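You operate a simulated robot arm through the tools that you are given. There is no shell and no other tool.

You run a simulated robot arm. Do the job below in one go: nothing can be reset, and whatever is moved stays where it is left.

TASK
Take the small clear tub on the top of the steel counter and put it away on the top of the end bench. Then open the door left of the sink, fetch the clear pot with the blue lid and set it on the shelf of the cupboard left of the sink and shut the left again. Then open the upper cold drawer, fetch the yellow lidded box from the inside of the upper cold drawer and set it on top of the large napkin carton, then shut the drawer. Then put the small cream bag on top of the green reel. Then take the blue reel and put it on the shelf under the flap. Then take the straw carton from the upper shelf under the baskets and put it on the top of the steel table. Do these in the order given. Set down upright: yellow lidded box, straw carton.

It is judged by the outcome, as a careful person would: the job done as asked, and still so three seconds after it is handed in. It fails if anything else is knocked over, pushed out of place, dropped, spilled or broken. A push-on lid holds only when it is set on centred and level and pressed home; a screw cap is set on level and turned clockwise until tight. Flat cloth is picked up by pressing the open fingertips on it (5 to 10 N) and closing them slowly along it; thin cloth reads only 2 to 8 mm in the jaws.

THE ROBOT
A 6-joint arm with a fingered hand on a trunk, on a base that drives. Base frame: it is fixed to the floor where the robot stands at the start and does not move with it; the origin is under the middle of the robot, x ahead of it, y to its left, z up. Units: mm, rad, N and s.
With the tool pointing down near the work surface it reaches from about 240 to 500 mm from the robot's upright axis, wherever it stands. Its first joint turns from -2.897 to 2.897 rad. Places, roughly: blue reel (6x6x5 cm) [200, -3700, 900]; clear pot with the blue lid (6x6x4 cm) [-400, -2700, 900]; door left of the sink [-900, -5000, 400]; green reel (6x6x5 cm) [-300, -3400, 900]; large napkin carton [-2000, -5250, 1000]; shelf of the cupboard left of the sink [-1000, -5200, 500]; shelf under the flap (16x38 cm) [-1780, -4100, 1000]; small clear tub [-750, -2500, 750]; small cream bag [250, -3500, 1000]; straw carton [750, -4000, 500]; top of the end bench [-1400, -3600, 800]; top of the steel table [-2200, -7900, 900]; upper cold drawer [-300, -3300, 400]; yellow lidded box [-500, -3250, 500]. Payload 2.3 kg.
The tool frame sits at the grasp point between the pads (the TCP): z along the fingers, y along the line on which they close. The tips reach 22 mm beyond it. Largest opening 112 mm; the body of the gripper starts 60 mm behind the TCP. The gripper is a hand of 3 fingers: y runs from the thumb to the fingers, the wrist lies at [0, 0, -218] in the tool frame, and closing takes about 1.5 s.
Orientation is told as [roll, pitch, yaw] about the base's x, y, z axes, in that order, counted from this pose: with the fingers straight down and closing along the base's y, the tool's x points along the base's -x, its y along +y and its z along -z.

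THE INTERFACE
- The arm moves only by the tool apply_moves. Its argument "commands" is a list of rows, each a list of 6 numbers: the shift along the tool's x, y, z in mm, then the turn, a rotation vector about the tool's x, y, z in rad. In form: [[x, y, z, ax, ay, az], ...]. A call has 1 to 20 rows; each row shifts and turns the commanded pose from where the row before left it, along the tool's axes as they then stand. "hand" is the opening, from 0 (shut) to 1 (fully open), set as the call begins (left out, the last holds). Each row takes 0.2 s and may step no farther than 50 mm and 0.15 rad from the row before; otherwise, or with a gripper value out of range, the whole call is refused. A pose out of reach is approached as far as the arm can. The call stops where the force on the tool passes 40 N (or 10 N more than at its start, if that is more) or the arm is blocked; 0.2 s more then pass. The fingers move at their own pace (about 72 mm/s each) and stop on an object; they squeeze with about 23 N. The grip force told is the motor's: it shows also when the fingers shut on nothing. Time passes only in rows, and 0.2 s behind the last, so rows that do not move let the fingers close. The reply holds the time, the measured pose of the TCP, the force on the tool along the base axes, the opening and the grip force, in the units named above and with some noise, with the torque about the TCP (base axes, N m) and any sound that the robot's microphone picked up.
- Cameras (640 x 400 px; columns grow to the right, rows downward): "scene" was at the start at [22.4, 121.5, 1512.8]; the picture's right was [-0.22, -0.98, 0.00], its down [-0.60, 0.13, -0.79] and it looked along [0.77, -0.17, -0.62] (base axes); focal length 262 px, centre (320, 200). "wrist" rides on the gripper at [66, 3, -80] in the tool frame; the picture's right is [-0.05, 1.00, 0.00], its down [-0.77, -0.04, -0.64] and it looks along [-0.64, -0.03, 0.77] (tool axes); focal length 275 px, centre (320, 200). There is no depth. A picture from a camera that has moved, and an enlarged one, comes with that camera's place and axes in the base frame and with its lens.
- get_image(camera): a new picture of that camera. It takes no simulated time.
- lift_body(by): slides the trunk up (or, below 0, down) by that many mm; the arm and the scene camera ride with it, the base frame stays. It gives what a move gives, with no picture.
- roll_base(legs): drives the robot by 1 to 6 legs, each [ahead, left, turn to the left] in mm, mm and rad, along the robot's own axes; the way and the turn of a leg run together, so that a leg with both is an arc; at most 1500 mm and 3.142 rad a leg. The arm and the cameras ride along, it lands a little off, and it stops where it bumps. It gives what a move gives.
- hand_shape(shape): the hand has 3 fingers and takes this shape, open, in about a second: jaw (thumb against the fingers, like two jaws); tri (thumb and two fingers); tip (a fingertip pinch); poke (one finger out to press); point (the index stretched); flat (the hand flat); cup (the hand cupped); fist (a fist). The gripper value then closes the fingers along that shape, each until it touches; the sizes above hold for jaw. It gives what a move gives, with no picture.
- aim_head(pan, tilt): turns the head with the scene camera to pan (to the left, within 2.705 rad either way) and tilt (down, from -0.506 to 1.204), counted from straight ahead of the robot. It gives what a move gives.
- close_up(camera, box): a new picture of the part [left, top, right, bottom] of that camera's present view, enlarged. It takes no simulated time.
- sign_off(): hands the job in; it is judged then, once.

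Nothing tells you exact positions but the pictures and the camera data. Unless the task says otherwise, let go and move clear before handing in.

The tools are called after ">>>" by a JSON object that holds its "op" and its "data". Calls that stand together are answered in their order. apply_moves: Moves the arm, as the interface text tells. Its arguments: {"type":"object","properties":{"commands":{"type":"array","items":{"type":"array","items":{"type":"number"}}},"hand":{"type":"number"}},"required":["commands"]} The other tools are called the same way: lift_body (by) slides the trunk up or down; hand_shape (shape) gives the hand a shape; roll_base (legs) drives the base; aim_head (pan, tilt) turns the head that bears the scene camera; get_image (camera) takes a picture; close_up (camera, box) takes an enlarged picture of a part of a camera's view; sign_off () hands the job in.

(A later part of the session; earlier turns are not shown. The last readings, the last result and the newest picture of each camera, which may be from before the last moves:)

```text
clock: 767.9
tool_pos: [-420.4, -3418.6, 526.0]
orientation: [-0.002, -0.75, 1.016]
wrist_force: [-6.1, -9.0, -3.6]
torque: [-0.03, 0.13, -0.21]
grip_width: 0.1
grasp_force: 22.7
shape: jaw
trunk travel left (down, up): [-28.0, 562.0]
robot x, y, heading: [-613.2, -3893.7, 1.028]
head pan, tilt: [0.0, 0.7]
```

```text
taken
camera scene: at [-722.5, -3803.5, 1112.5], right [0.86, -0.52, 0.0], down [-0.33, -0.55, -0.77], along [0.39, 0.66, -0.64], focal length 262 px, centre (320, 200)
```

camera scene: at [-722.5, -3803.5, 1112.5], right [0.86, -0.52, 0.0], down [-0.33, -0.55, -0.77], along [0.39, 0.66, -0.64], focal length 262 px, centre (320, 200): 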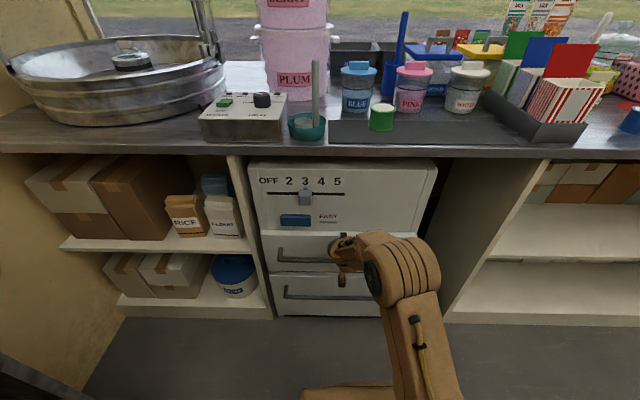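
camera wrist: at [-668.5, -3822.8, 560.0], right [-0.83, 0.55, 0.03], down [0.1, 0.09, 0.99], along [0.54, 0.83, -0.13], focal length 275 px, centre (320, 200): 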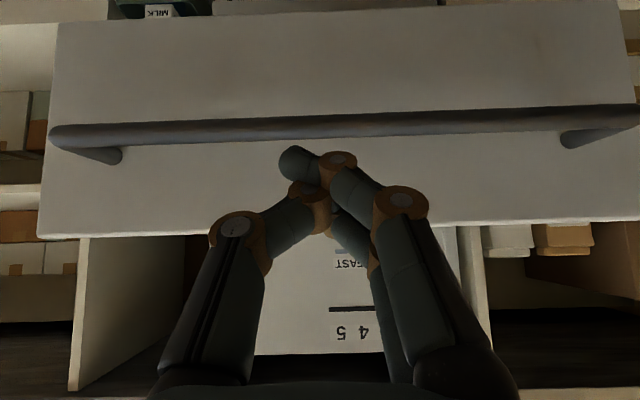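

Nearly shut. One more small push to be sure.

>>> {"op": "roll_base", "data": {"legs": [[25, 0, 0]]}}

>>> {"op": "close_up", "data": {"camera": "scene", "box": [220, 140, 460, 340]}}

```text
clock: 768.6
tool_pos: [-420.5, -3415.4, 522.9]
orientation: [-0.002, -0.735, 1.022]
wrist_force: [-5.2, -9.8, 2.6]
torque: [0.06, -0.1, -0.24]
grip_width: 0.0
grasp_force: 23.1
shape: jaw
trunk travel left (down, up): [-28.0, 562.0]
robot x, y, heading: [-608.1, -3890.3, 1.031]
head pan, tilt: [0.0, 0.7]
stopped in leg 1: the force on the tool passed its limit at 54 N (the readings are from after the stop); the commanded pose is now the measured one
```

```text
2.00 times, centred on (340, 240) of scene
camera zoom: at [-719.0, -3797.9, 1112.7], right [0.86, -0.52, 0.0], down [-0.33, -0.55, -0.77], along [0.39, 0.66, -0.64], focal length 523 px, centre (280, 120)
```

zoom: 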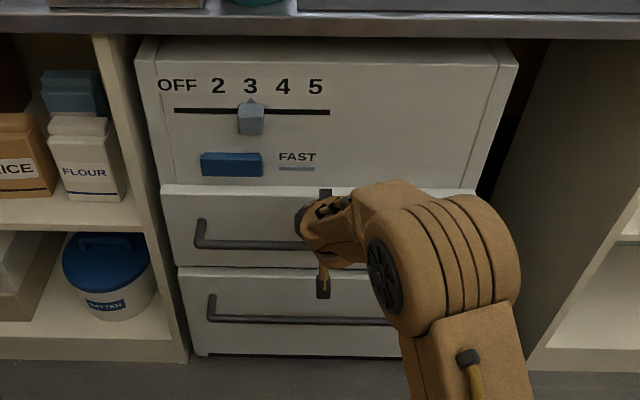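

The drawer is fully shut. Next, the cream bag: I'll back off, raise and re-tuck the arm, and move along the counter to look at the bag and reels.

>>> {"op": "roll_base", "data": {"legs": [[-200, 0, 0]]}}

>>> {"op": "lift_body", "data": {"by": 400}}

>>> {"op": "apply_moves", "data": {"commands": [[32.6, 0, -2.45, 0, 0.15, 0], [32.6, 0, -2.45, 0, 0.15, 0], [32.6, 0, -2.45, 0, 0.15, 0], [32.6, 0, -2.45, 0, 0.15, 0], [30, 0, -2, 0, 0.138, 0], [0, -20, -40, 0, 0, 0], [0, -20, -40, 0, 0, 0], [0, 0, -30, 0, 0, 0]], "hand": 0.6}}

>>> {"op": "roll_base", "data": {"legs": [[0, -480, 0]]}}

>>> {"op": "aim_head", "data": {"pan": 0, "tilt": 0.7}}

>>> {"op": "get_image", "data": {"camera": "scene"}}

```text
clock: 770.2
tool_pos: [-520.6, -3581.6, 522.3]
orientation: [-0.001, -0.733, 1.023]
wrist_force: [-0.6, 0.8, 0.6]
torque: [-0.02, 0.01, -0.02]
grip_width: 0.0
grasp_force: 22.7
shape: jaw
trunk travel left (down, up): [-28.0, 562.0]
robot x, y, heading: [-705.0, -4057.9, 1.03]
head pan, tilt: [0.0, 0.7]
```

```text
clock: 774.0
tool_pos: [-521.6, -3583.0, 921.6]
orientation: [-0.002, -0.734, 1.022]
wrist_force: [-0.8, -0.3, 0.2]
torque: [0.0, 0.0, 0.0]
grip_width: 0.0
grasp_force: 23.5
shape: jaw
trunk travel left (down, up): [-428.0, 162.0]
robot x, y, heading: [-707.5, -4056.0, 1.035]
head pan, tilt: [0.0, 0.7]
```

```text
clock: 775.8
tool_pos: [-560.6, -3728.1, 974.1]
orientation: [-0.001, 0.006, 1.023]
wrist_force: [-0.3, 1.6, -0.4]
torque: [0.0, -0.04, 0.04]
grip_width: 66.9
grasp_force: 0.1
shape: jaw
trunk travel left (down, up): [-428.0, 162.0]
robot x, y, heading: [-709.6, -4059.7, 1.03]
head pan, tilt: [0.0, 0.7]
```

```text
clock: 778.6
tool_pos: [-160.5, -3971.2, 972.3]
orientation: [0.0, 0.004, 1.012]
wrist_force: [0.1, -0.6, -0.4]
torque: [-0.03, 0.0, -0.01]
grip_width: 66.8
grasp_force: 0.1
shape: jaw
trunk travel left (down, up): [-428.0, 162.0]
robot x, y, heading: [-309.5, -4302.0, 1.02]
head pan, tilt: [0.0, 0.7]
```

```text
clock: 779.2
tool_pos: [-161.2, -3971.0, 973.7]
orientation: [-0.003, 0.004, 1.013]
wrist_force: [-0.7, 0.8, -0.1]
torque: [0.02, 0.02, -0.03]
grip_width: 67.1
grasp_force: 0.1
shape: jaw
trunk travel left (down, up): [-428.0, 162.0]
robot x, y, heading: [-312.1, -4294.0, 1.021]
head pan, tilt: [0.0, 0.7]
```

```text
taken
camera scene: at [-420.5, -4204.2, 1512.5], right [0.85, -0.52, 0.0], down [-0.34, -0.55, -0.76], along [0.4, 0.65, -0.64], focal length 262 px, centre (320, 200)
```

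scene: 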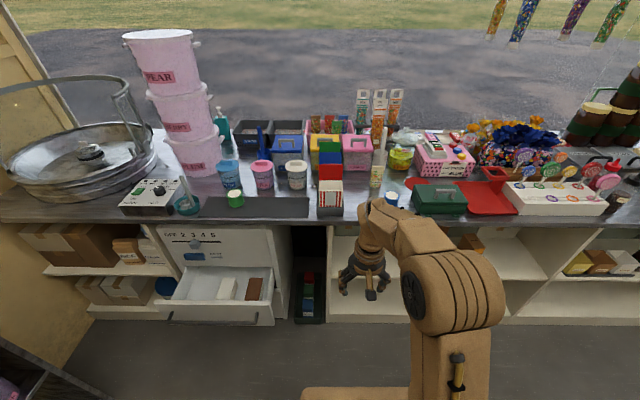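

The drawer slid open again — my closed fingertips must have caught the bar when I backed away. I'll shut it again, pushing higher on the face and lifting before retreating.

>>> {"op": "roll_base", "data": {"legs": [[-75, 430, 0.01]]}}

>>> {"op": "apply_moves", "data": {"commands": [[-32.6, 0, -2.45, 0, -0.15, 0], [-32.6, 0, -2.45, 0, -0.15, 0], [-32.6, 0, -2.45, 0, -0.15, 0], [-32.6, 0, -2.45, 0, -0.15, 0], [-32.6, 0, -2.45, 0, -0.15, 0], [0, 0, 0, 0, 0, 0]], "hand": 0}}

>>> {"op": "lift_body", "data": {"by": -400}}

>>> {"op": "get_image", "data": {"camera": "wrist"}}

>>> {"op": "get_image", "data": {"camera": "scene"}}

```text
clock: 781.9
tool_pos: [-569.0, -3809.9, 972.2]
orientation: [0.0, 0.004, 1.023]
wrist_force: [-0.1, 0.1, 0.3]
torque: [-0.03, -0.01, 0.01]
grip_width: 66.9
grasp_force: 0.1
shape: jaw
trunk travel left (down, up): [-428.0, 162.0]
robot x, y, heading: [-713.6, -4137.3, 1.036]
head pan, tilt: [0.0, 0.7]
```

```text
clock: 783.3
tool_pos: [-493.3, -3685.3, 1033.7]
orientation: [0.001, -0.746, 1.023]
wrist_force: [1.2, -0.7, 0.1]
torque: [0.0, -0.02, 0.0]
grip_width: 0.0
grasp_force: 23.1
shape: jaw
trunk travel left (down, up): [-428.0, 162.0]
robot x, y, heading: [-713.9, -4138.6, 1.03]
head pan, tilt: [0.0, 0.7]
```

```text
clock: 787.1
tool_pos: [-492.9, -3685.3, 633.2]
orientation: [-0.003, -0.744, 1.022]
wrist_force: [0.0, -0.7, 0.3]
torque: [0.01, 0.02, -0.01]
grip_width: 0.0
grasp_force: 23.5
shape: jaw
trunk travel left (down, up): [-28.0, 562.0]
robot x, y, heading: [-715.8, -4140.5, 1.027]
head pan, tilt: [0.0, 0.7]
```

```text
taken
camera wrist: at [-549.0, -3771.8, 648.7], right [-0.83, 0.55, 0.03], down [0.1, 0.1, 0.99], along [0.54, 0.83, -0.14], focal length 275 px, centre (320, 200)
```

wrist: 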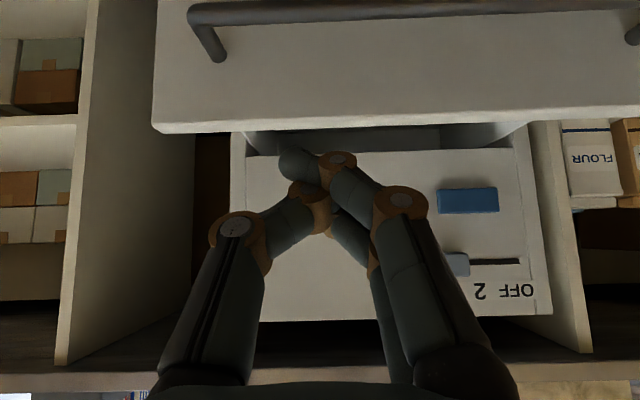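

```text
taken
camera scene: at [-825.1, -4046.2, 1112.6], right [0.86, -0.51, 0.0], down [-0.33, -0.55, -0.76], along [0.39, 0.66, -0.64], focal length 262 px, centre (320, 200)
```

scene: 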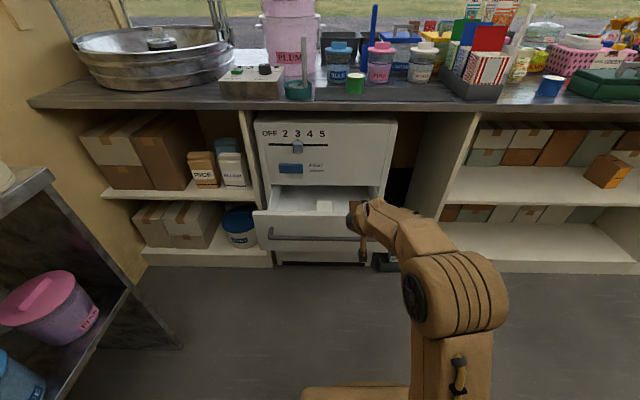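

Fingertips should meet the face at z≈540, well above the bar. Lowering, centring, then pushing.

>>> {"op": "apply_moves", "data": {"commands": [[26, 28, 28, 0, 0, 0], [24, 27, 26, 0, 0, 0], [0, 0, 0, 0, 0, 0]]}}

>>> {"op": "get_image", "data": {"camera": "wrist"}}

```text
clock: 787.9
tool_pos: [-537.4, -3658.3, 560.7]
orientation: [-0.001, -0.745, 1.026]
wrist_force: [-0.8, 0.2, -0.3]
torque: [0.0, 0.0, -0.04]
grip_width: 0.0
grasp_force: 22.8
shape: jaw
trunk travel left (down, up): [-28.0, 562.0]
robot x, y, heading: [-716.0, -4139.6, 1.036]
head pan, tilt: [0.0, 0.7]
```

```text
taken
camera wrist: at [-594.2, -3743.9, 576.0], right [-0.83, 0.55, 0.03], down [0.1, 0.1, 0.99], along [0.54, 0.83, -0.14], focal length 275 px, centre (320, 200)
```

wrist: 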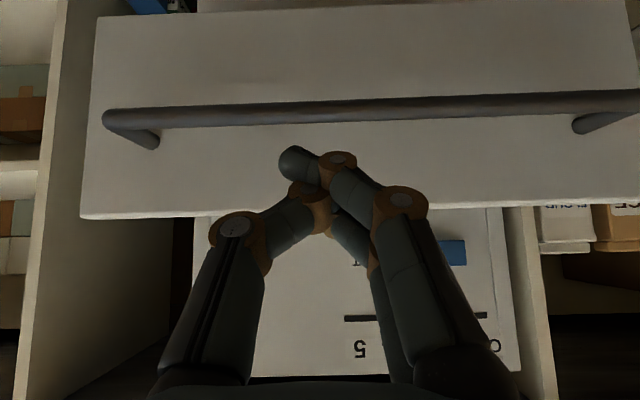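

>>> {"op": "apply_moves", "data": {"commands": [[7, 0, 7.5, 0, 0, 0], [0, 0, 0, 0, 0, 0]]}}

>>> {"op": "roll_base", "data": {"legs": [[150, 0, 0]]}}

>>> {"op": "roll_base", "data": {"legs": [[105, 0, 0]]}}

>>> {"op": "get_image", "data": {"camera": "wrist"}}

>>> {"op": "get_image", "data": {"camera": "scene"}}

```text
clock: 788.5
tool_pos: [-539.1, -3657.0, 551.2]
orientation: [-0.003, -0.745, 1.023]
wrist_force: [-0.6, -0.1, 0.2]
torque: [0.05, -0.01, 0.01]
grip_width: 0.0
grasp_force: 23.1
shape: jaw
trunk travel left (down, up): [-28.0, 562.0]
robot x, y, heading: [-714.9, -4137.4, 1.029]
head pan, tilt: [0.0, 0.7]
```

```text
clock: 789.9
tool_pos: [-455.3, -3527.5, 551.3]
orientation: [-0.002, -0.744, 1.017]
wrist_force: [-0.5, 0.6, 0.0]
torque: [-0.02, -0.02, -0.01]
grip_width: 0.0
grasp_force: 23.0
shape: jaw
trunk travel left (down, up): [-28.0, 562.0]
robot x, y, heading: [-634.3, -4007.0, 1.015]
head pan, tilt: [0.0, 0.7]
```

```text
clock: 791.1
tool_pos: [-401.1, -3436.2, 551.6]
orientation: [-0.001, -0.747, 1.017]
wrist_force: [0.1, 1.4, 0.2]
torque: [0.0, -0.02, 0.01]
grip_width: 0.0
grasp_force: 22.9
shape: jaw
trunk travel left (down, up): [-28.0, 562.0]
robot x, y, heading: [-580.2, -3916.5, 1.027]
head pan, tilt: [0.0, 0.7]
```

```text
taken
camera wrist: at [-458.3, -3522.5, 565.9], right [-0.83, 0.55, 0.03], down [0.1, 0.1, 0.99], along [0.55, 0.83, -0.14], focal length 275 px, centre (320, 200)
```

wrist: 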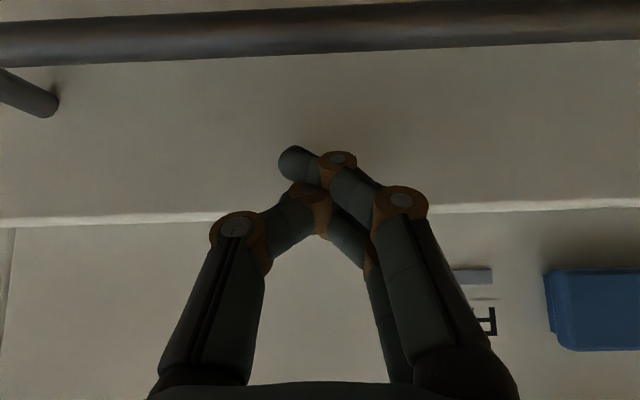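

```text
taken
camera scene: at [-690.3, -3823.7, 1112.6], right [0.85, -0.52, 0.0], down [-0.33, -0.55, -0.77], along [0.4, 0.65, -0.64], focal length 262 px, centre (320, 200)
```

scene: 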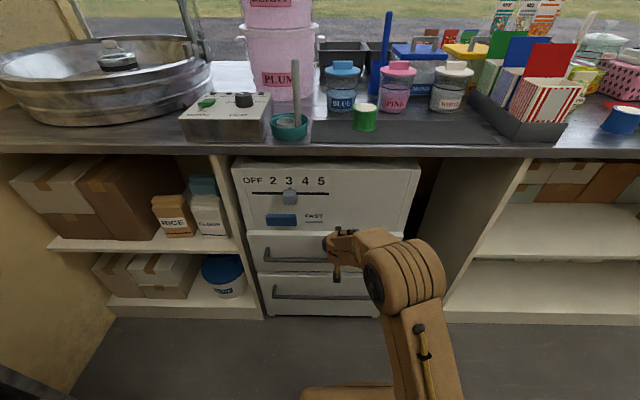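

>>> {"op": "roll_base", "data": {"legs": [[30, 0, 0]]}}

>>> {"op": "apply_moves", "data": {"commands": [[5, 0, -4.6, 0, 0, 0], [-14, 0, -15, 0, 0, 0], [-14, 0, -15, 0, 0, 0], [-14, 0, -15, 0, 0, 0], [0, 0, 0, 0, 0, 0]]}}

>>> {"op": "roll_base", "data": {"legs": [[-200, 0, 0]]}}

>>> {"op": "close_up", "data": {"camera": "scene", "box": [220, 130, 460, 330]}}

```text
clock: 791.9
tool_pos: [-398.6, -3428.4, 548.3]
orientation: [0.0, -0.734, 1.022]
wrist_force: [-9.9, -12.5, 3.7]
torque: [0.02, 0.0, -0.3]
grip_width: 0.1
grasp_force: 23.5
shape: jaw
trunk travel left (down, up): [-28.0, 562.0]
robot x, y, heading: [-573.4, -3902.9, 1.019]
head pan, tilt: [0.0, 0.7]
stopped in leg 1: the force on the tool passed its limit at 61 N (the readings are from after the stop); the commanded pose is now the measured one
```

```text
clock: 793.1
tool_pos: [-402.4, -3432.4, 609.8]
orientation: [0.0, -0.733, 1.022]
wrist_force: [-0.4, 0.1, 0.0]
torque: [-0.03, 0.0, -0.02]
grip_width: 0.1
grasp_force: 23.2
shape: jaw
trunk travel left (down, up): [-28.0, 562.0]
robot x, y, heading: [-577.1, -3908.0, 1.03]
head pan, tilt: [0.0, 0.7]
```

```text
clock: 794.7
tool_pos: [-504.4, -3601.9, 609.8]
orientation: [-0.002, -0.733, 1.023]
wrist_force: [-0.7, -0.9, -0.3]
torque: [-0.01, 0.01, 0.04]
grip_width: 0.2
grasp_force: 22.6
shape: jaw
trunk travel left (down, up): [-28.0, 562.0]
robot x, y, heading: [-677.1, -4075.5, 1.029]
head pan, tilt: [0.0, 0.7]
```

```text
2.00 times, centred on (340, 230) of scene
camera zoom: at [-786.3, -3982.1, 1112.6], right [0.86, -0.52, 0.0], down [-0.33, -0.55, -0.76], along [0.4, 0.65, -0.64], focal length 523 px, centre (280, 140)
```

zoom: 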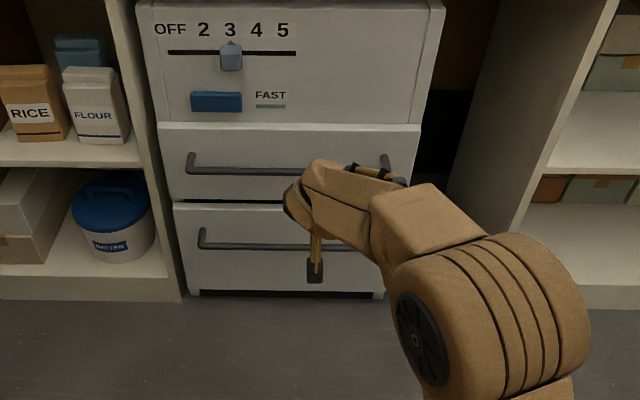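

The drawer is shut and stays shut. Now to the cream bag: raise, re-tuck and move right.

>>> {"op": "lift_body", "data": {"by": 400}}

>>> {"op": "apply_moves", "data": {"commands": [[32.6, 0, -2.45, 0, 0.15, 0], [32.6, 0, -2.45, 0, 0.15, 0], [32.6, 0, -2.45, 0, 0.15, 0], [32.6, 0, -2.45, 0, 0.15, 0], [30, 0, -2, 0, 0.135, 0], [0, -20, -40, 0, 0, 0], [0, -20, -40, 0, 0, 0], [0, 0, -30, 0, 0, 0]], "hand": 0.6}}

>>> {"op": "roll_base", "data": {"legs": [[0, -560, 0.01], [100, 0, 0]]}}

>>> {"op": "aim_head", "data": {"pan": 0, "tilt": 0.7}}

>>> {"op": "get_image", "data": {"camera": "scene"}}

>>> {"op": "close_up", "data": {"camera": "scene", "box": [160, 100, 400, 270]}}

```text
clock: 798.5
tool_pos: [-504.6, -3601.2, 1007.6]
orientation: [-0.003, -0.733, 1.022]
wrist_force: [0.0, -0.3, -0.6]
torque: [0.01, 0.02, 0.03]
grip_width: 0.3
grasp_force: 23.3
shape: jaw
trunk travel left (down, up): [-428.0, 162.0]
robot x, y, heading: [-677.6, -4076.2, 1.022]
head pan, tilt: [0.0, 0.7]
```

```text
clock: 800.3
tool_pos: [-543.9, -3747.8, 1063.3]
orientation: [0.001, 0.002, 1.021]
wrist_force: [0.4, 0.5, -0.8]
torque: [0.01, 0.0, -0.02]
grip_width: 67.1
grasp_force: 0.0
shape: jaw
trunk travel left (down, up): [-428.0, 162.0]
robot x, y, heading: [-679.4, -4075.1, 1.029]
head pan, tilt: [0.0, 0.7]
```

```text
clock: 804.2
tool_pos: [-26.2, -3938.1, 1060.9]
orientation: [0.001, 0.002, 1.051]
wrist_force: [-0.3, 0.1, -1.2]
torque: [-0.02, -0.02, 0.0]
grip_width: 67.1
grasp_force: 0.2
shape: jaw
trunk travel left (down, up): [-428.0, 162.0]
robot x, y, heading: [-151.4, -4273.1, 1.057]
head pan, tilt: [0.0, 0.7]
```

```text
clock: 804.8
tool_pos: [-26.2, -3939.7, 1063.0]
orientation: [0.001, 0.003, 1.05]
wrist_force: [-0.8, 0.5, -0.2]
torque: [-0.01, 0.03, 0.01]
grip_width: 67.1
grasp_force: 0.0
shape: jaw
trunk travel left (down, up): [-428.0, 162.0]
robot x, y, heading: [-148.5, -4269.6, 1.054]
head pan, tilt: [0.0, 0.7]
```

```text
taken
camera scene: at [-261.7, -4181.1, 1512.6], right [0.87, -0.49, 0.0], down [-0.32, -0.56, -0.77], along [0.38, 0.67, -0.64], focal length 262 px, centre (320, 200)
```

scene: 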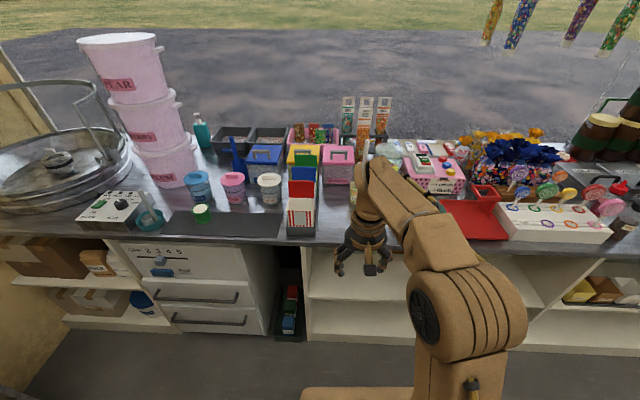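

```text
2.35 times, centred on (280, 185) of scene
camera zoom: at [-261.7, -4181.1, 1512.6], right [0.87, -0.49, 0.0], down [-0.32, -0.56, -0.77], along [0.38, 0.67, -0.64], focal length 615 px, centre (414, 235)
```

zoom: 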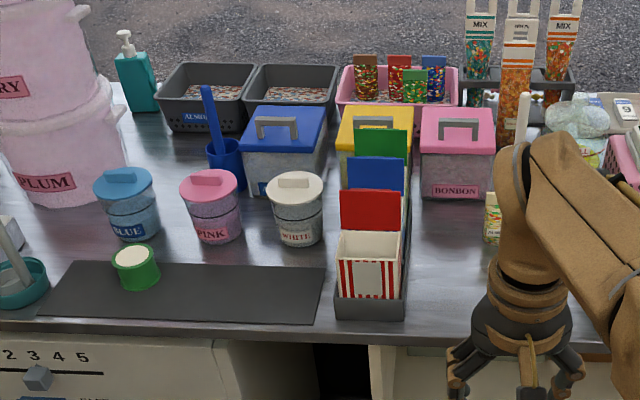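

>>> {"op": "roll_base", "data": {"legs": [[100, -260, -0.02]]}}

>>> {"op": "aim_head", "data": {"pan": 0.1, "tilt": 0.75}}

>>> {"op": "get_image", "data": {"camera": "scene"}}

>>> {"op": "close_up", "data": {"camera": "scene", "box": [220, 110, 400, 250]}}

```text
clock: 806.8
tool_pos: [261.3, -3991.5, 1062.6]
orientation: [-0.001, 0.001, 1.021]
wrist_force: [0.3, -0.5, 0.1]
torque: [0.04, 0.01, 0.01]
grip_width: 67.3
grasp_force: 0.1
shape: jaw
trunk travel left (down, up): [-428.0, 162.0]
robot x, y, heading: [125.1, -4319.4, 1.03]
head pan, tilt: [0.0, 0.7]
```

```text
clock: 807.5
tool_pos: [260.0, -3991.7, 1063.2]
orientation: [0.0, 0.001, 1.02]
wrist_force: [-0.3, -0.3, -0.6]
torque: [0.0, 0.02, 0.0]
grip_width: 67.3
grasp_force: 0.1
shape: jaw
trunk travel left (down, up): [-428.0, 162.0]
robot x, y, heading: [124.2, -4319.1, 1.025]
head pan, tilt: [0.099, 0.75]
```

```text
taken
camera scene: at [9.5, -4224.4, 1508.3], right [0.9, -0.43, 0.0], down [-0.29, -0.62, -0.73], along [0.32, 0.66, -0.68], focal length 262 px, centre (320, 200)
```

scene: 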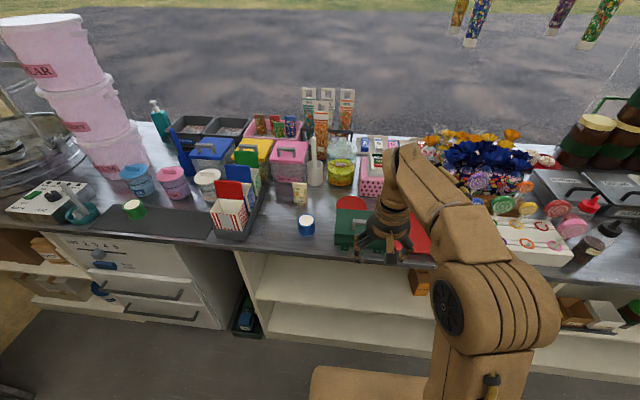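

```text
2.86 times, centred on (310, 180) of scene
camera zoom: at [9.5, -4224.4, 1508.3], right [0.9, -0.43, 0.0], down [-0.29, -0.62, -0.73], along [0.32, 0.66, -0.68], focal length 747 px, centre (349, 257)
```

zoom: 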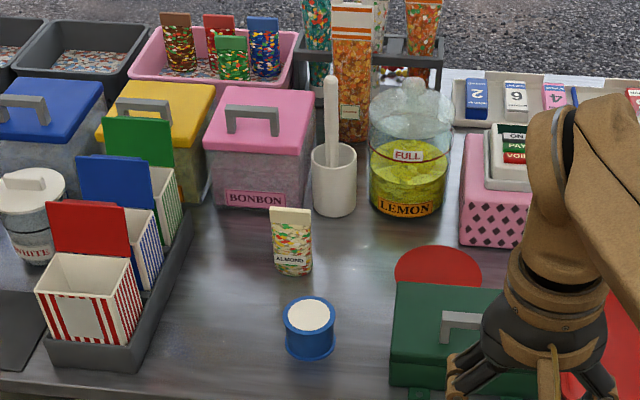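

The bag (about 54 wide, 105 tall) stands at (242,-3572) behind the blue reel at (212,-3693). I'll move in to reach it.

>>> {"op": "roll_base", "data": {"legs": [[0, 235, 0], [200, 0, 0]]}}

>>> {"op": "apply_moves", "data": {"commands": [[-40, 0, 0, 0, 0, 0], [-40, 0, 0, 0, 0, 0], [0, 0, 0, 0, 0, 0]], "hand": 0.85}}

>>> {"op": "get_image", "data": {"camera": "wrist"}}

>>> {"op": "get_image", "data": {"camera": "scene"}}

```text
clock: 810.4
tool_pos: [170.7, -3704.7, 1062.3]
orientation: [0.0, 0.001, 1.01]
wrist_force: [0.0, 0.8, 0.1]
torque: [-0.03, 0.01, -0.07]
grip_width: 67.2
grasp_force: 0.1
shape: jaw
trunk travel left (down, up): [-428.0, 162.0]
robot x, y, heading: [32.8, -4033.0, 1.013]
head pan, tilt: [0.099, 0.75]
```

```text
clock: 811.2
tool_pos: [213.2, -3636.7, 1060.9]
orientation: [-0.003, 0.003, 1.011]
wrist_force: [-0.1, 0.3, 0.4]
torque: [-0.02, -0.01, 0.01]
grip_width: 95.0
grasp_force: 0.0
shape: jaw
trunk travel left (down, up): [-428.0, 162.0]
robot x, y, heading: [31.1, -4035.0, 1.018]
head pan, tilt: [0.099, 0.75]
```

```text
taken
camera wrist: at [176.1, -3690.3, 1142.1], right [-0.82, 0.57, 0.0], down [0.44, 0.64, 0.63], along [0.36, 0.52, -0.77], focal length 275 px, centre (320, 200)
```

wrist: 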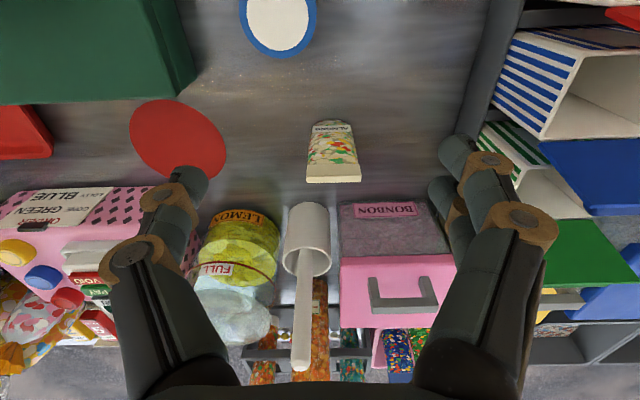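

```text
taken
camera scene: at [-83.5, -3936.2, 1508.3], right [0.9, -0.44, 0.0], down [-0.3, -0.61, -0.73], along [0.32, 0.66, -0.68], focal length 262 px, centre (320, 200)
```

scene: 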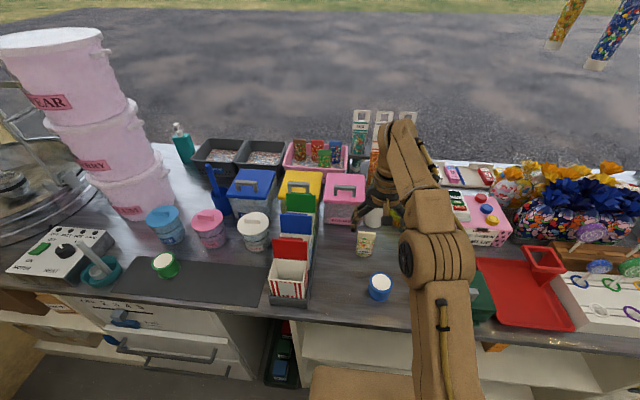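

The bag is 70 mm ahead of the TCP. I'll close in and lower around it, watching the pestle just beyond.

>>> {"op": "roll_base", "data": {"legs": [[22, 0, 0]]}}

>>> {"op": "apply_moves", "data": {"commands": [[-25, 5, 0, 0, 0, 0], [-22, 3, 30, 0, 0, 0], [0, 0, 40, 0, 0, 0], [0, 0, 0, 0, 0, 0]], "hand": 0.78}}

>>> {"op": "get_image", "data": {"camera": "wrist"}}

```text
clock: 812.0
tool_pos: [226.3, -3617.0, 1062.0]
orientation: [-0.001, 0.001, 1.01]
wrist_force: [0.0, 0.5, -0.4]
torque: [-0.02, 0.0, 0.0]
grip_width: 95.2
grasp_force: 0.0
shape: jaw
trunk travel left (down, up): [-428.0, 162.0]
robot x, y, heading: [43.8, -4013.8, 1.019]
head pan, tilt: [0.099, 0.75]
```

```text
clock: 813.0
tool_pos: [233.3, -3572.7, 987.8]
orientation: [0.0, 0.005, 1.009]
wrist_force: [1.3, -1.0, -0.7]
torque: [-0.01, -0.01, -0.01]
grip_width: 87.8
grasp_force: 0.0
shape: jaw
out of reach, approached as far as the arm can: row 1, 2, 3
trunk travel left (down, up): [-428.0, 162.0]
robot x, y, heading: [44.1, -4011.3, 1.019]
head pan, tilt: [0.099, 0.75]
```

```text
taken
camera wrist: at [195.2, -3627.0, 1067.7], right [-0.82, 0.57, 0.0], down [0.44, 0.64, 0.63], along [0.36, 0.52, -0.77], focal length 275 px, centre (320, 200)
```

wrist: 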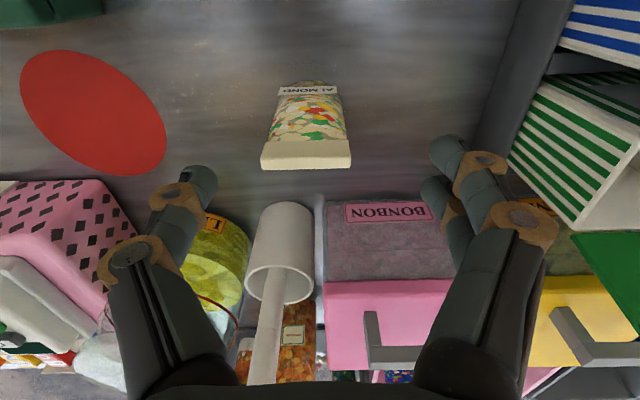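

>>> {"op": "apply_moves", "data": {"commands": [[-3, -8, 15, 0, 0, 0], [0, 0, 25, 0, 0, 0], [0, 0, 25, 0, 0, 0], [0, 0, 18, 0, 0, 0], [0, 0, 0, 0, 0, 0]]}}

>>> {"op": "get_image", "data": {"camera": "wrist"}}

```text
clock: 814.2
tool_pos: [248.2, -3561.1, 908.3]
orientation: [-0.002, 0.004, 1.01]
wrist_force: [-0.3, -0.4, 0.0]
torque: [0.02, -0.02, -0.01]
grip_width: 87.6
grasp_force: 0.1
shape: jaw
out of reach, approached as far as the arm can: row 2, 3, 4
trunk travel left (down, up): [-428.0, 162.0]
robot x, y, heading: [46.7, -4011.2, 1.018]
head pan, tilt: [0.099, 0.75]
```

```text
taken
camera wrist: at [211.4, -3615.5, 990.3], right [-0.82, 0.57, 0.0], down [0.44, 0.64, 0.63], along [0.36, 0.52, -0.77], focal length 275 px, centre (320, 200)
```

wrist: 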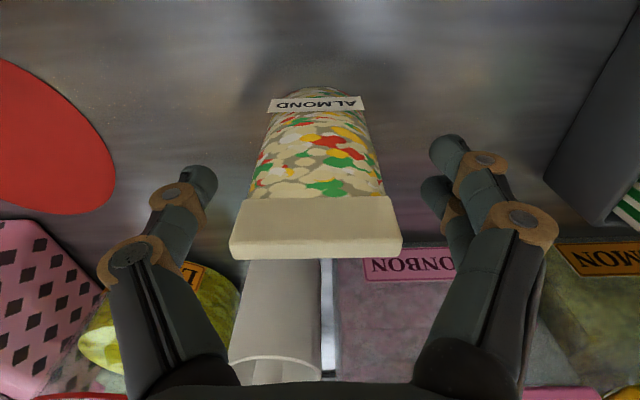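

>>> {"op": "apply_moves", "data": {"commands": [[10, -2, 0, 0, 0, 0], [0, 0, 0, 0, 0, 0]]}}

>>> {"op": "apply_moves", "data": {"commands": [[0, 0, 0, 0, 0, 0], [0, 0, 0, 0, 0, 0], [0, 0, 0, 0, 0, 0], [0, 0, 0, 0, 0, 0], [0, 0, 0, 0, 0, 0], [0, 0, 0, 0, 0, 0], [0, 0, 0, 0, 0, 0]], "hand": 0.1}}

>>> {"op": "get_image", "data": {"camera": "wrist"}}

```text
clock: 814.8
tool_pos: [247.8, -3562.2, 910.4]
orientation: [-0.002, 0.003, 1.009]
wrist_force: [0.3, -0.3, 0.6]
torque: [0.03, 0.01, 0.02]
grip_width: 87.4
grasp_force: 0.0
shape: jaw
out of reach, approached as far as the arm can: row 1
trunk travel left (down, up): [-428.0, 162.0]
robot x, y, heading: [47.8, -4016.9, 1.019]
head pan, tilt: [0.099, 0.75]
```

```text
clock: 816.4
tool_pos: [250.7, -3561.0, 909.6]
orientation: [-0.004, 0.006, 1.01]
wrist_force: [0.1, 0.0, 0.3]
torque: [0.02, 0.04, -0.01]
grip_width: 37.3
grasp_force: 23.2
shape: jaw
trunk travel left (down, up): [-428.0, 162.0]
robot x, y, heading: [44.1, -4014.1, 1.017]
head pan, tilt: [0.099, 0.75]
```

```text
taken
camera wrist: at [211.4, -3615.4, 990.4], right [-0.82, 0.57, 0.0], down [0.44, 0.64, 0.63], along [0.36, 0.52, -0.77], focal length 275 px, centre (320, 200)
```

wrist: 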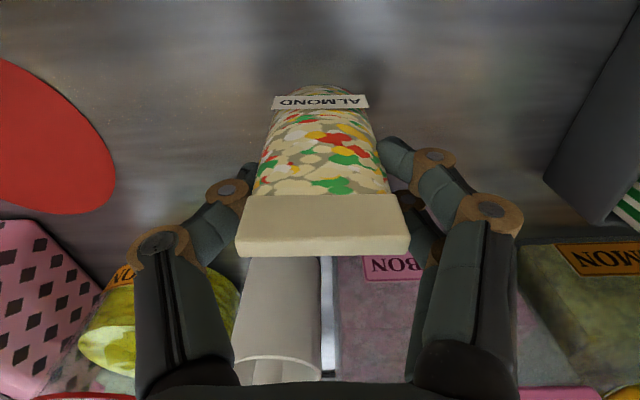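

Gripped. Lifting with the trunk.

>>> {"op": "lift_body", "data": {"by": 130}}

>>> {"op": "get_image", "data": {"camera": "wrist"}}

>>> {"op": "close_up", "data": {"camera": "scene", "box": [280, 150, 480, 320]}}

```text
clock: 818.0
tool_pos: [248.7, -3562.0, 1039.3]
orientation: [-0.001, 0.004, 1.008]
wrist_force: [0.2, -0.6, -0.1]
torque: [-0.02, -0.01, -0.02]
grip_width: 37.1
grasp_force: 23.3
shape: jaw
trunk travel left (down, up): [-558.0, 32.0]
robot x, y, heading: [50.4, -4013.8, 1.02]
head pan, tilt: [0.099, 0.75]
```

```text
taken
camera wrist: at [211.4, -3615.3, 1120.4], right [-0.82, 0.57, 0.0], down [0.44, 0.64, 0.63], along [0.36, 0.52, -0.77], focal length 275 px, centre (320, 200)
```

wrist: 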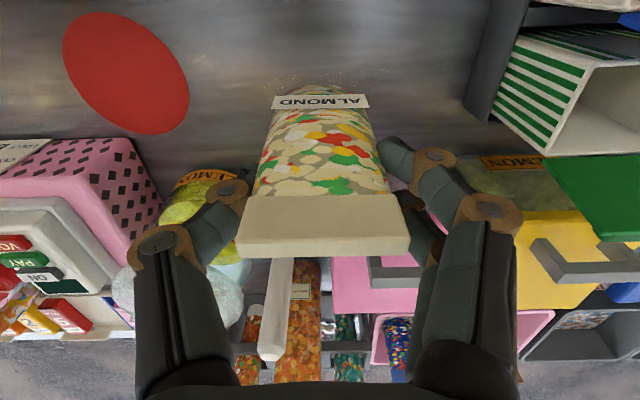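

```text
2.35 times, centred on (380, 235) of scene
camera zoom: at [-71.5, -3916.5, 1638.3], right [0.9, -0.44, 0.0], down [-0.3, -0.61, -0.73], along [0.32, 0.66, -0.68], focal length 615 px, centre (179, 118)
```

zoom: 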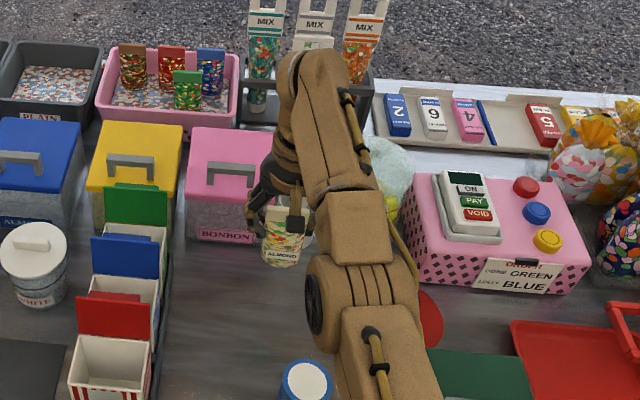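

The bag is up and upright. I'll back off, retract, slide left past the trays to the green reel, and look.

>>> {"op": "roll_base", "data": {"legs": [[-170, 0, 0.012]]}}

>>> {"op": "apply_moves", "data": {"commands": [[45, 0, 0, 0, 0, 0], [45, 0, 0, 0, 0, 0], [45, 0, 0, 0, 0, 0], [0, 0, 0, 0, 0, 0]]}}

>>> {"op": "roll_base", "data": {"legs": [[0, 560, 0]]}}

>>> {"op": "get_image", "data": {"camera": "wrist"}}

>>> {"op": "get_image", "data": {"camera": "scene"}}

```text
clock: 819.5
tool_pos: [151.3, -3711.0, 1039.6]
orientation: [-0.001, 0.004, 1.019]
wrist_force: [-0.3, 0.1, -0.3]
torque: [0.03, -0.02, 0.01]
grip_width: 37.0
grasp_force: 23.3
shape: jaw
trunk travel left (down, up): [-558.0, 32.0]
robot x, y, heading: [-49.9, -4168.5, 1.025]
head pan, tilt: [0.099, 0.75]
```

```text
clock: 820.5
tool_pos: [139.3, -3707.9, 1049.2]
orientation: [-0.004, 0.005, 1.019]
wrist_force: [-1.3, -0.3, -0.7]
torque: [0.0, 0.03, -0.02]
grip_width: 37.1
grasp_force: 23.0
shape: jaw
out of reach, approached as far as the arm can: row 1, 2, 3
trunk travel left (down, up): [-558.0, 32.0]
robot x, y, heading: [-47.8, -4170.1, 1.026]
head pan, tilt: [0.099, 0.75]
```

```text
clock: 823.6
tool_pos: [-342.1, -3418.5, 1047.8]
orientation: [-0.002, 0.006, 1.025]
wrist_force: [0.0, -0.1, -1.6]
torque: [0.02, 0.01, -0.02]
grip_width: 37.2
grasp_force: 23.6
shape: jaw
trunk travel left (down, up): [-558.0, 32.0]
robot x, y, heading: [-524.8, -3876.1, 1.026]
head pan, tilt: [0.099, 0.75]
```

```text
taken
camera wrist: at [-377.2, -3472.8, 1129.8], right [-0.83, 0.56, 0.0], down [0.43, 0.64, 0.63], along [0.35, 0.52, -0.78], focal length 275 px, centre (320, 200)
```

wrist: 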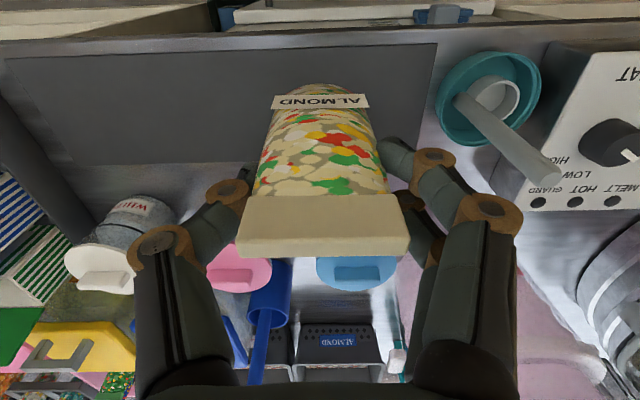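

```text
taken
camera scene: at [-644.4, -3780.9, 1638.3], right [0.9, -0.43, 0.0], down [-0.29, -0.62, -0.73], along [0.31, 0.66, -0.68], focal length 262 px, centre (320, 200)
```

scene: 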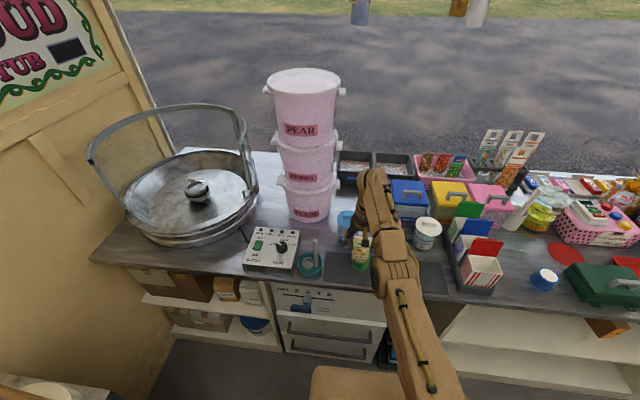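

The bag is nearly over the reel. I'll retract a little to see the reel past the bag.

>>> {"op": "apply_moves", "data": {"commands": [[40, 0, 0, 0, 0, 0], [40, 0, 0, 0, 0, 0], [0, 0, 0, 0, 0, 0]]}}

>>> {"op": "get_image", "data": {"camera": "wrist"}}

>>> {"op": "close_up", "data": {"camera": "scene", "box": [290, 200, 450, 320]}}

```text
clock: 824.5
tool_pos: [-340.5, -3418.5, 1047.9]
orientation: [-0.001, 0.005, 1.025]
wrist_force: [0.1, 0.2, -0.2]
torque: [-0.03, 0.03, 0.0]
grip_width: 37.2
grasp_force: 22.8
shape: jaw
out of reach, approached as far as the arm can: row 1, 2
trunk travel left (down, up): [-558.0, 32.0]
robot x, y, heading: [-523.7, -3875.7, 1.033]
head pan, tilt: [0.099, 0.75]
```

```text
taken
camera wrist: at [-376.9, -3473.0, 1129.8], right [-0.83, 0.56, 0.0], down [0.43, 0.64, 0.63], along [0.35, 0.52, -0.77], focal length 275 px, centre (320, 200)
```

wrist: 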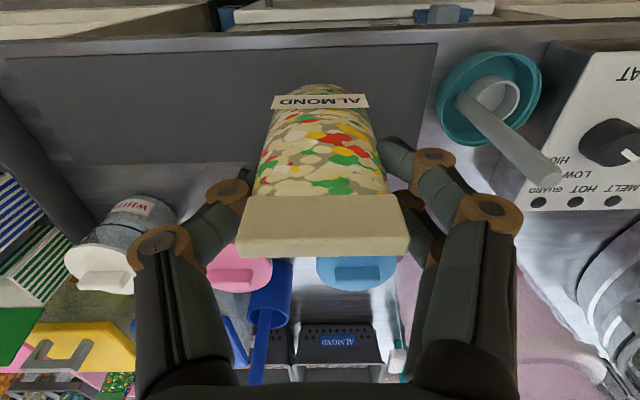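

```text
3.33 times, centred on (370, 260) of scene
camera zoom: at [-643.9, -3781.2, 1638.3], right [0.9, -0.43, 0.0], down [-0.29, -0.62, -0.73], along [0.31, 0.66, -0.68], focal length 872 px, centre (153, 0)
```

zoom: 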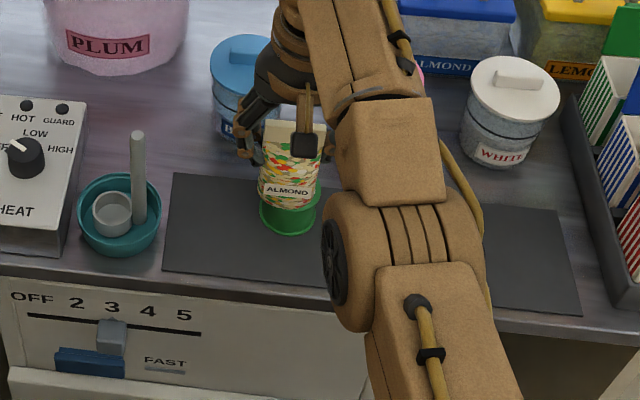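

The arm seems stuck at full stretch. I'll try lifting to free it.

>>> {"op": "apply_moves", "data": {"commands": [[0, 0, -20, 0, 0, 0], [0, 0, 0, 0, 0, 0]]}}

>>> {"op": "apply_moves", "data": {"commands": [[20, 0, 0, 0, 0, 0], [0, 0, 0, 0, 0, 0]]}}

```text
clock: 825.0
tool_pos: [-340.1, -3418.4, 1069.7]
orientation: [-0.002, 0.005, 1.023]
wrist_force: [-0.1, -0.1, -1.8]
torque: [0.02, 0.01, 0.0]
grip_width: 37.2
grasp_force: 22.8
shape: jaw
trunk travel left (down, up): [-558.0, 32.0]
robot x, y, heading: [-526.3, -3875.2, 1.029]
head pan, tilt: [0.099, 0.75]
```

```text
clock: 825.6
tool_pos: [-346.6, -3422.1, 1074.8]
orientation: [-0.001, 0.008, 1.025]
wrist_force: [-0.2, 0.2, -0.2]
torque: [0.0, 0.03, 0.01]
grip_width: 37.1
grasp_force: 22.9
shape: jaw
out of reach, approached as far as the arm can: row 1
trunk travel left (down, up): [-558.0, 32.0]
robot x, y, heading: [-526.2, -3877.8, 1.031]
head pan, tilt: [0.099, 0.75]
```

>>> {"op": "apply_moves", "data": {"commands": [[0, 0, -30, 0, 0, 0], [0, 0, -30, 0, 0, 0], [20, 0, 0, 0, 0, 0], [20, 0, 0, 0, 0, 0], [0, 0, 0, 0, 0, 0]]}}

```text
clock: 826.9
tool_pos: [-367.6, -3432.0, 1132.7]
orientation: [-0.001, 0.008, 1.024]
wrist_force: [-0.4, -0.1, -1.1]
torque: [-0.01, 0.0, -0.06]
grip_width: 36.6
grasp_force: 22.8
shape: jaw
out of reach, approached as far as the arm can: row 1, 2, 3, 4
trunk travel left (down, up): [-558.0, 32.0]
robot x, y, heading: [-525.1, -3876.4, 1.03]
head pan, tilt: [0.099, 0.75]
```

>>> {"op": "get_image", "data": {"camera": "scene"}}

>>> {"op": "aim_head", "data": {"pan": -0.25, "tilt": 1.1}}

>>> {"op": "get_image", "data": {"camera": "scene"}}

```text
taken
camera scene: at [-643.9, -3781.0, 1638.3], right [0.9, -0.43, 0.0], down [-0.29, -0.62, -0.73], along [0.31, 0.66, -0.68], focal length 262 px, centre (320, 200)
```

scene: 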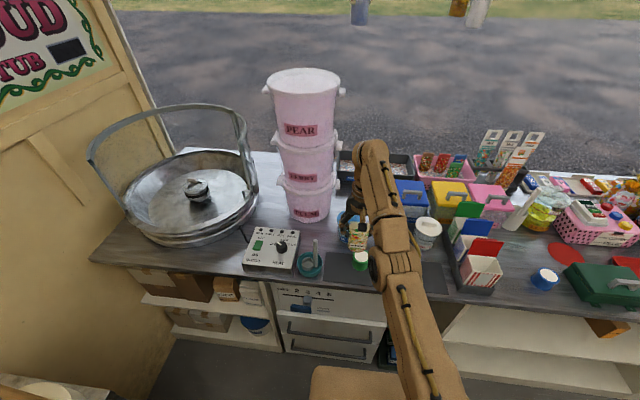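

```text
clock: 827.7
tool_pos: [-367.2, -3431.8, 1133.7]
orientation: [-0.002, 0.008, 1.026]
wrist_force: [0.6, 0.6, 0.2]
torque: [-0.01, -0.01, 0.0]
grip_width: 36.7
grasp_force: 23.0
shape: jaw
trunk travel left (down, up): [-558.0, 32.0]
robot x, y, heading: [-528.2, -3876.6, 1.032]
head pan, tilt: [-0.25, 1.1]
```

```text
taken
camera scene: at [-634.6, -3811.5, 1612.6], right [0.7, -0.71, 0.0], down [-0.63, -0.63, -0.45], along [0.32, 0.32, -0.89], focal length 262 px, centre (320, 200)
```

scene: 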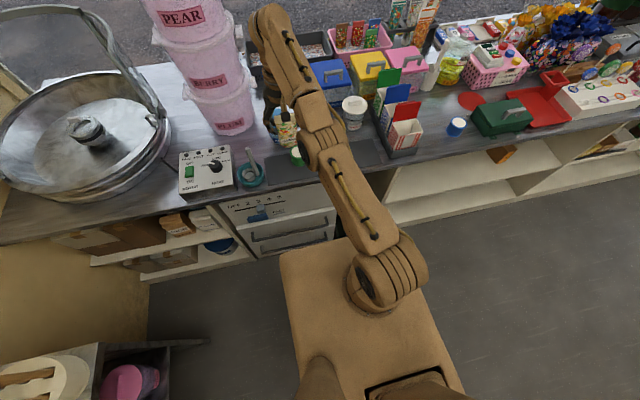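

The arm is nearly straight (a singular stretch). I'll command a larger retract in one go so the elbow bends.

>>> {"op": "apply_moves", "data": {"commands": [[45, 0, 0, 0, 0, 0], [45, 0, 0, 0, 0, 0], [45, 0, 0, 0, 0, 0], [0, 0, 0, 0, 0, 0], [0, 0, 0, 0, 0, 0]]}}

>>> {"op": "get_image", "data": {"camera": "scene"}}

```text
clock: 828.9
tool_pos: [-369.1, -3432.2, 1136.9]
orientation: [-0.004, 0.008, 1.025]
wrist_force: [0.2, -1.1, -1.2]
torque: [-0.01, 0.01, 0.02]
grip_width: 36.8
grasp_force: 22.9
shape: jaw
out of reach, approached as far as the arm can: row 1, 2, 3
trunk travel left (down, up): [-558.0, 32.0]
robot x, y, heading: [-527.1, -3875.7, 1.033]
head pan, tilt: [-0.25, 1.1]
```

```text
taken
camera scene: at [-634.6, -3811.7, 1612.6], right [0.7, -0.71, 0.0], down [-0.63, -0.63, -0.45], along [0.32, 0.32, -0.89], focal length 262 px, centre (320, 200)
```

scene: 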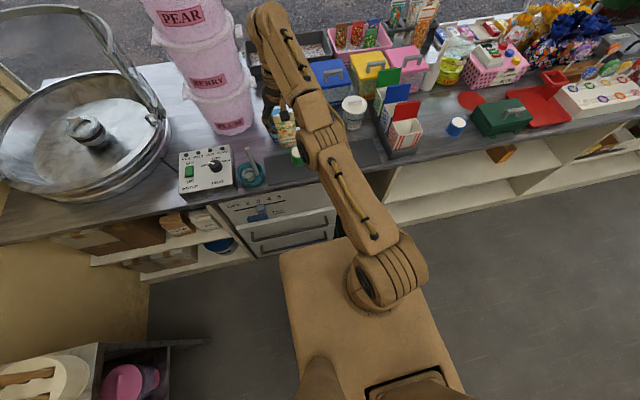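

>>> {"op": "apply_moves", "data": {"commands": [[3, 0, 0, 0, 0, 0], [3, 0, 0, 0, 0, 0], [3, 0, 0, 0, 0, 0], [3, 0, 0, 0, 0, 0], [3, 0, 0, 0, 0, 0], [3, 0, 0, 0, 0, 0], [3, 0, 0, 0, 0, 0], [3, 0, 0, 0, 0, 0], [3, 0, 0, 0, 0, 0], [3, 0, 0, 0, 0, 0]]}}

```text
clock: 831.1
tool_pos: [-374.4, -3431.7, 1141.0]
orientation: [-0.001, 0.006, 1.024]
wrist_force: [-0.5, -0.4, -0.7]
torque: [0.0, -0.02, -0.03]
grip_width: 36.6
grasp_force: 23.3
shape: jaw
out of reach, approached as far as the arm can: row 1, 3, 5, 7, 9
trunk travel left (down, up): [-558.0, 32.0]
robot x, y, heading: [-524.9, -3877.3, 1.032]
head pan, tilt: [-0.25, 1.1]
```

I don't need to retract: the base and trunk can do the positioning. The reel is at (-298,-3375), top z≈890; I'll roll so the bag is over it and lower with the trunk.

>>> {"op": "roll_base", "data": {"legs": [[102, -36, 0]]}}

>>> {"op": "lift_body", "data": {"by": -130}}

>>> {"op": "aim_head", "data": {"pan": 0.0, "tilt": 0.85}}

>>> {"op": "get_image", "data": {"camera": "scene"}}

>>> {"op": "get_image", "data": {"camera": "wrist"}}

```text
clock: 832.3
tool_pos: [-291.0, -3362.8, 1141.0]
orientation: [-0.001, 0.007, 1.025]
wrist_force: [0.0, -0.7, -1.2]
torque: [0.01, 0.0, -0.02]
grip_width: 36.7
grasp_force: 23.0
shape: jaw
trunk travel left (down, up): [-558.0, 32.0]
robot x, y, heading: [-443.5, -3810.3, 1.032]
head pan, tilt: [-0.25, 1.1]
```

```text
clock: 833.9
tool_pos: [-291.7, -3362.6, 1011.5]
orientation: [-0.002, 0.007, 1.023]
wrist_force: [-0.2, -0.9, -1.4]
torque: [-0.04, 0.02, 0.02]
grip_width: 36.7
grasp_force: 23.6
shape: jaw
trunk travel left (down, up): [-428.0, 162.0]
robot x, y, heading: [-438.9, -3805.9, 1.033]
head pan, tilt: [-0.25, 1.1]
```

```text
clock: 834.6
tool_pos: [-291.3, -3363.4, 1011.5]
orientation: [-0.003, 0.006, 1.024]
wrist_force: [1.2, 0.4, -1.0]
torque: [0.01, 0.01, -0.01]
grip_width: 36.5
grasp_force: 23.0
shape: jaw
trunk travel left (down, up): [-428.0, 162.0]
robot x, y, heading: [-442.0, -3804.6, 1.033]
head pan, tilt: [0.0, 0.85]
```

```text
taken
camera scene: at [-555.1, -3720.2, 1500.2], right [0.86, -0.51, 0.0], down [-0.39, -0.64, -0.66], along [0.34, 0.57, -0.75], focal length 262 px, centre (320, 200)
```

scene: 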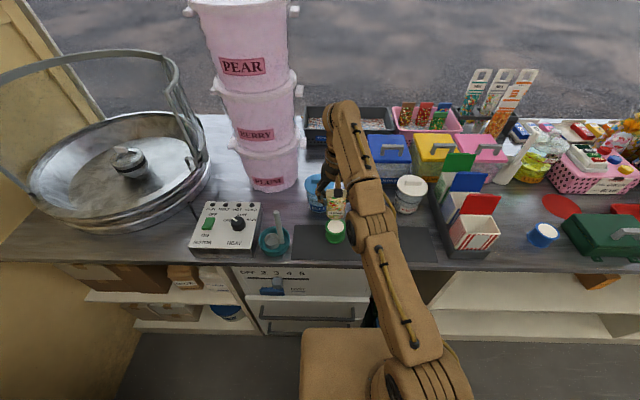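

```text
taken
camera wrist: at [-328.1, -3417.5, 1092.7], right [-0.83, 0.56, 0.0], down [0.43, 0.64, 0.63], along [0.35, 0.52, -0.78], focal length 275 px, centre (320, 200)
```

wrist: 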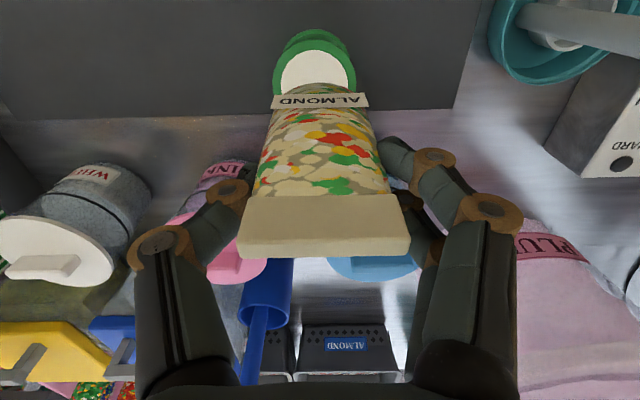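

The reel lies right under the bag (within ~4 mm). Lowering with the trunk.

>>> {"op": "lift_body", "data": {"by": -36}}

>>> {"op": "get_image", "data": {"camera": "wrist"}}

>>> {"op": "close_up", "data": {"camera": "scene", "box": [280, 150, 400, 270]}}

```text
clock: 835.4
tool_pos: [-291.7, -3363.3, 975.6]
orientation: [-0.003, 0.008, 1.024]
wrist_force: [0.1, 0.3, -2.1]
torque: [-0.03, 0.02, -0.01]
grip_width: 36.7
grasp_force: 22.7
shape: jaw
trunk travel left (down, up): [-392.0, 198.0]
robot x, y, heading: [-442.8, -3810.8, 1.03]
head pan, tilt: [0.0, 0.85]
```

```text
taken
camera wrist: at [-328.1, -3417.5, 1056.7], right [-0.83, 0.56, 0.0], down [0.43, 0.64, 0.63], along [0.35, 0.52, -0.78], focal length 275 px, centre (320, 200)
```

wrist: 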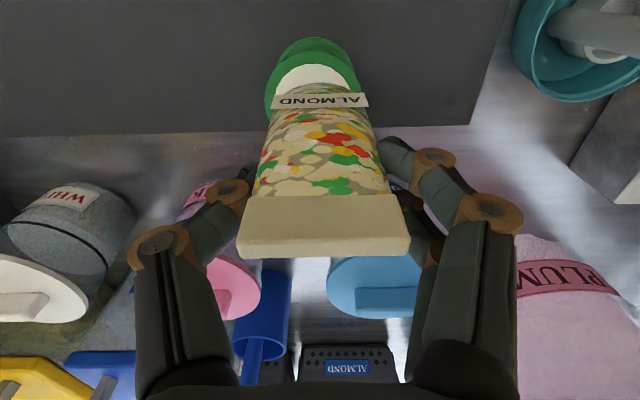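

```text
3.33 times, centred on (340, 210) of scene
camera zoom: at [-555.1, -3720.2, 1464.2], right [0.86, -0.51, 0.0], down [-0.39, -0.64, -0.66], along [0.34, 0.57, -0.75], focal length 872 px, centre (253, 167)
```

zoom: 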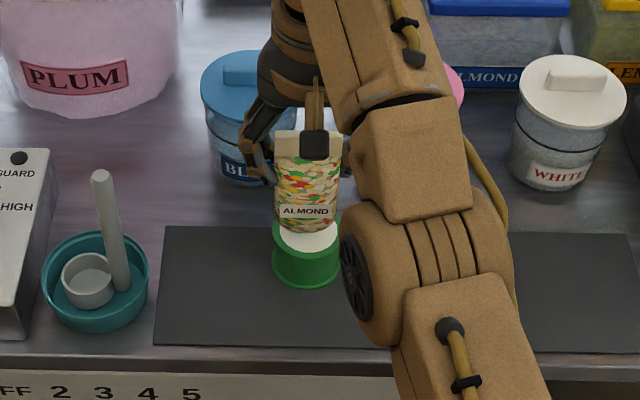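

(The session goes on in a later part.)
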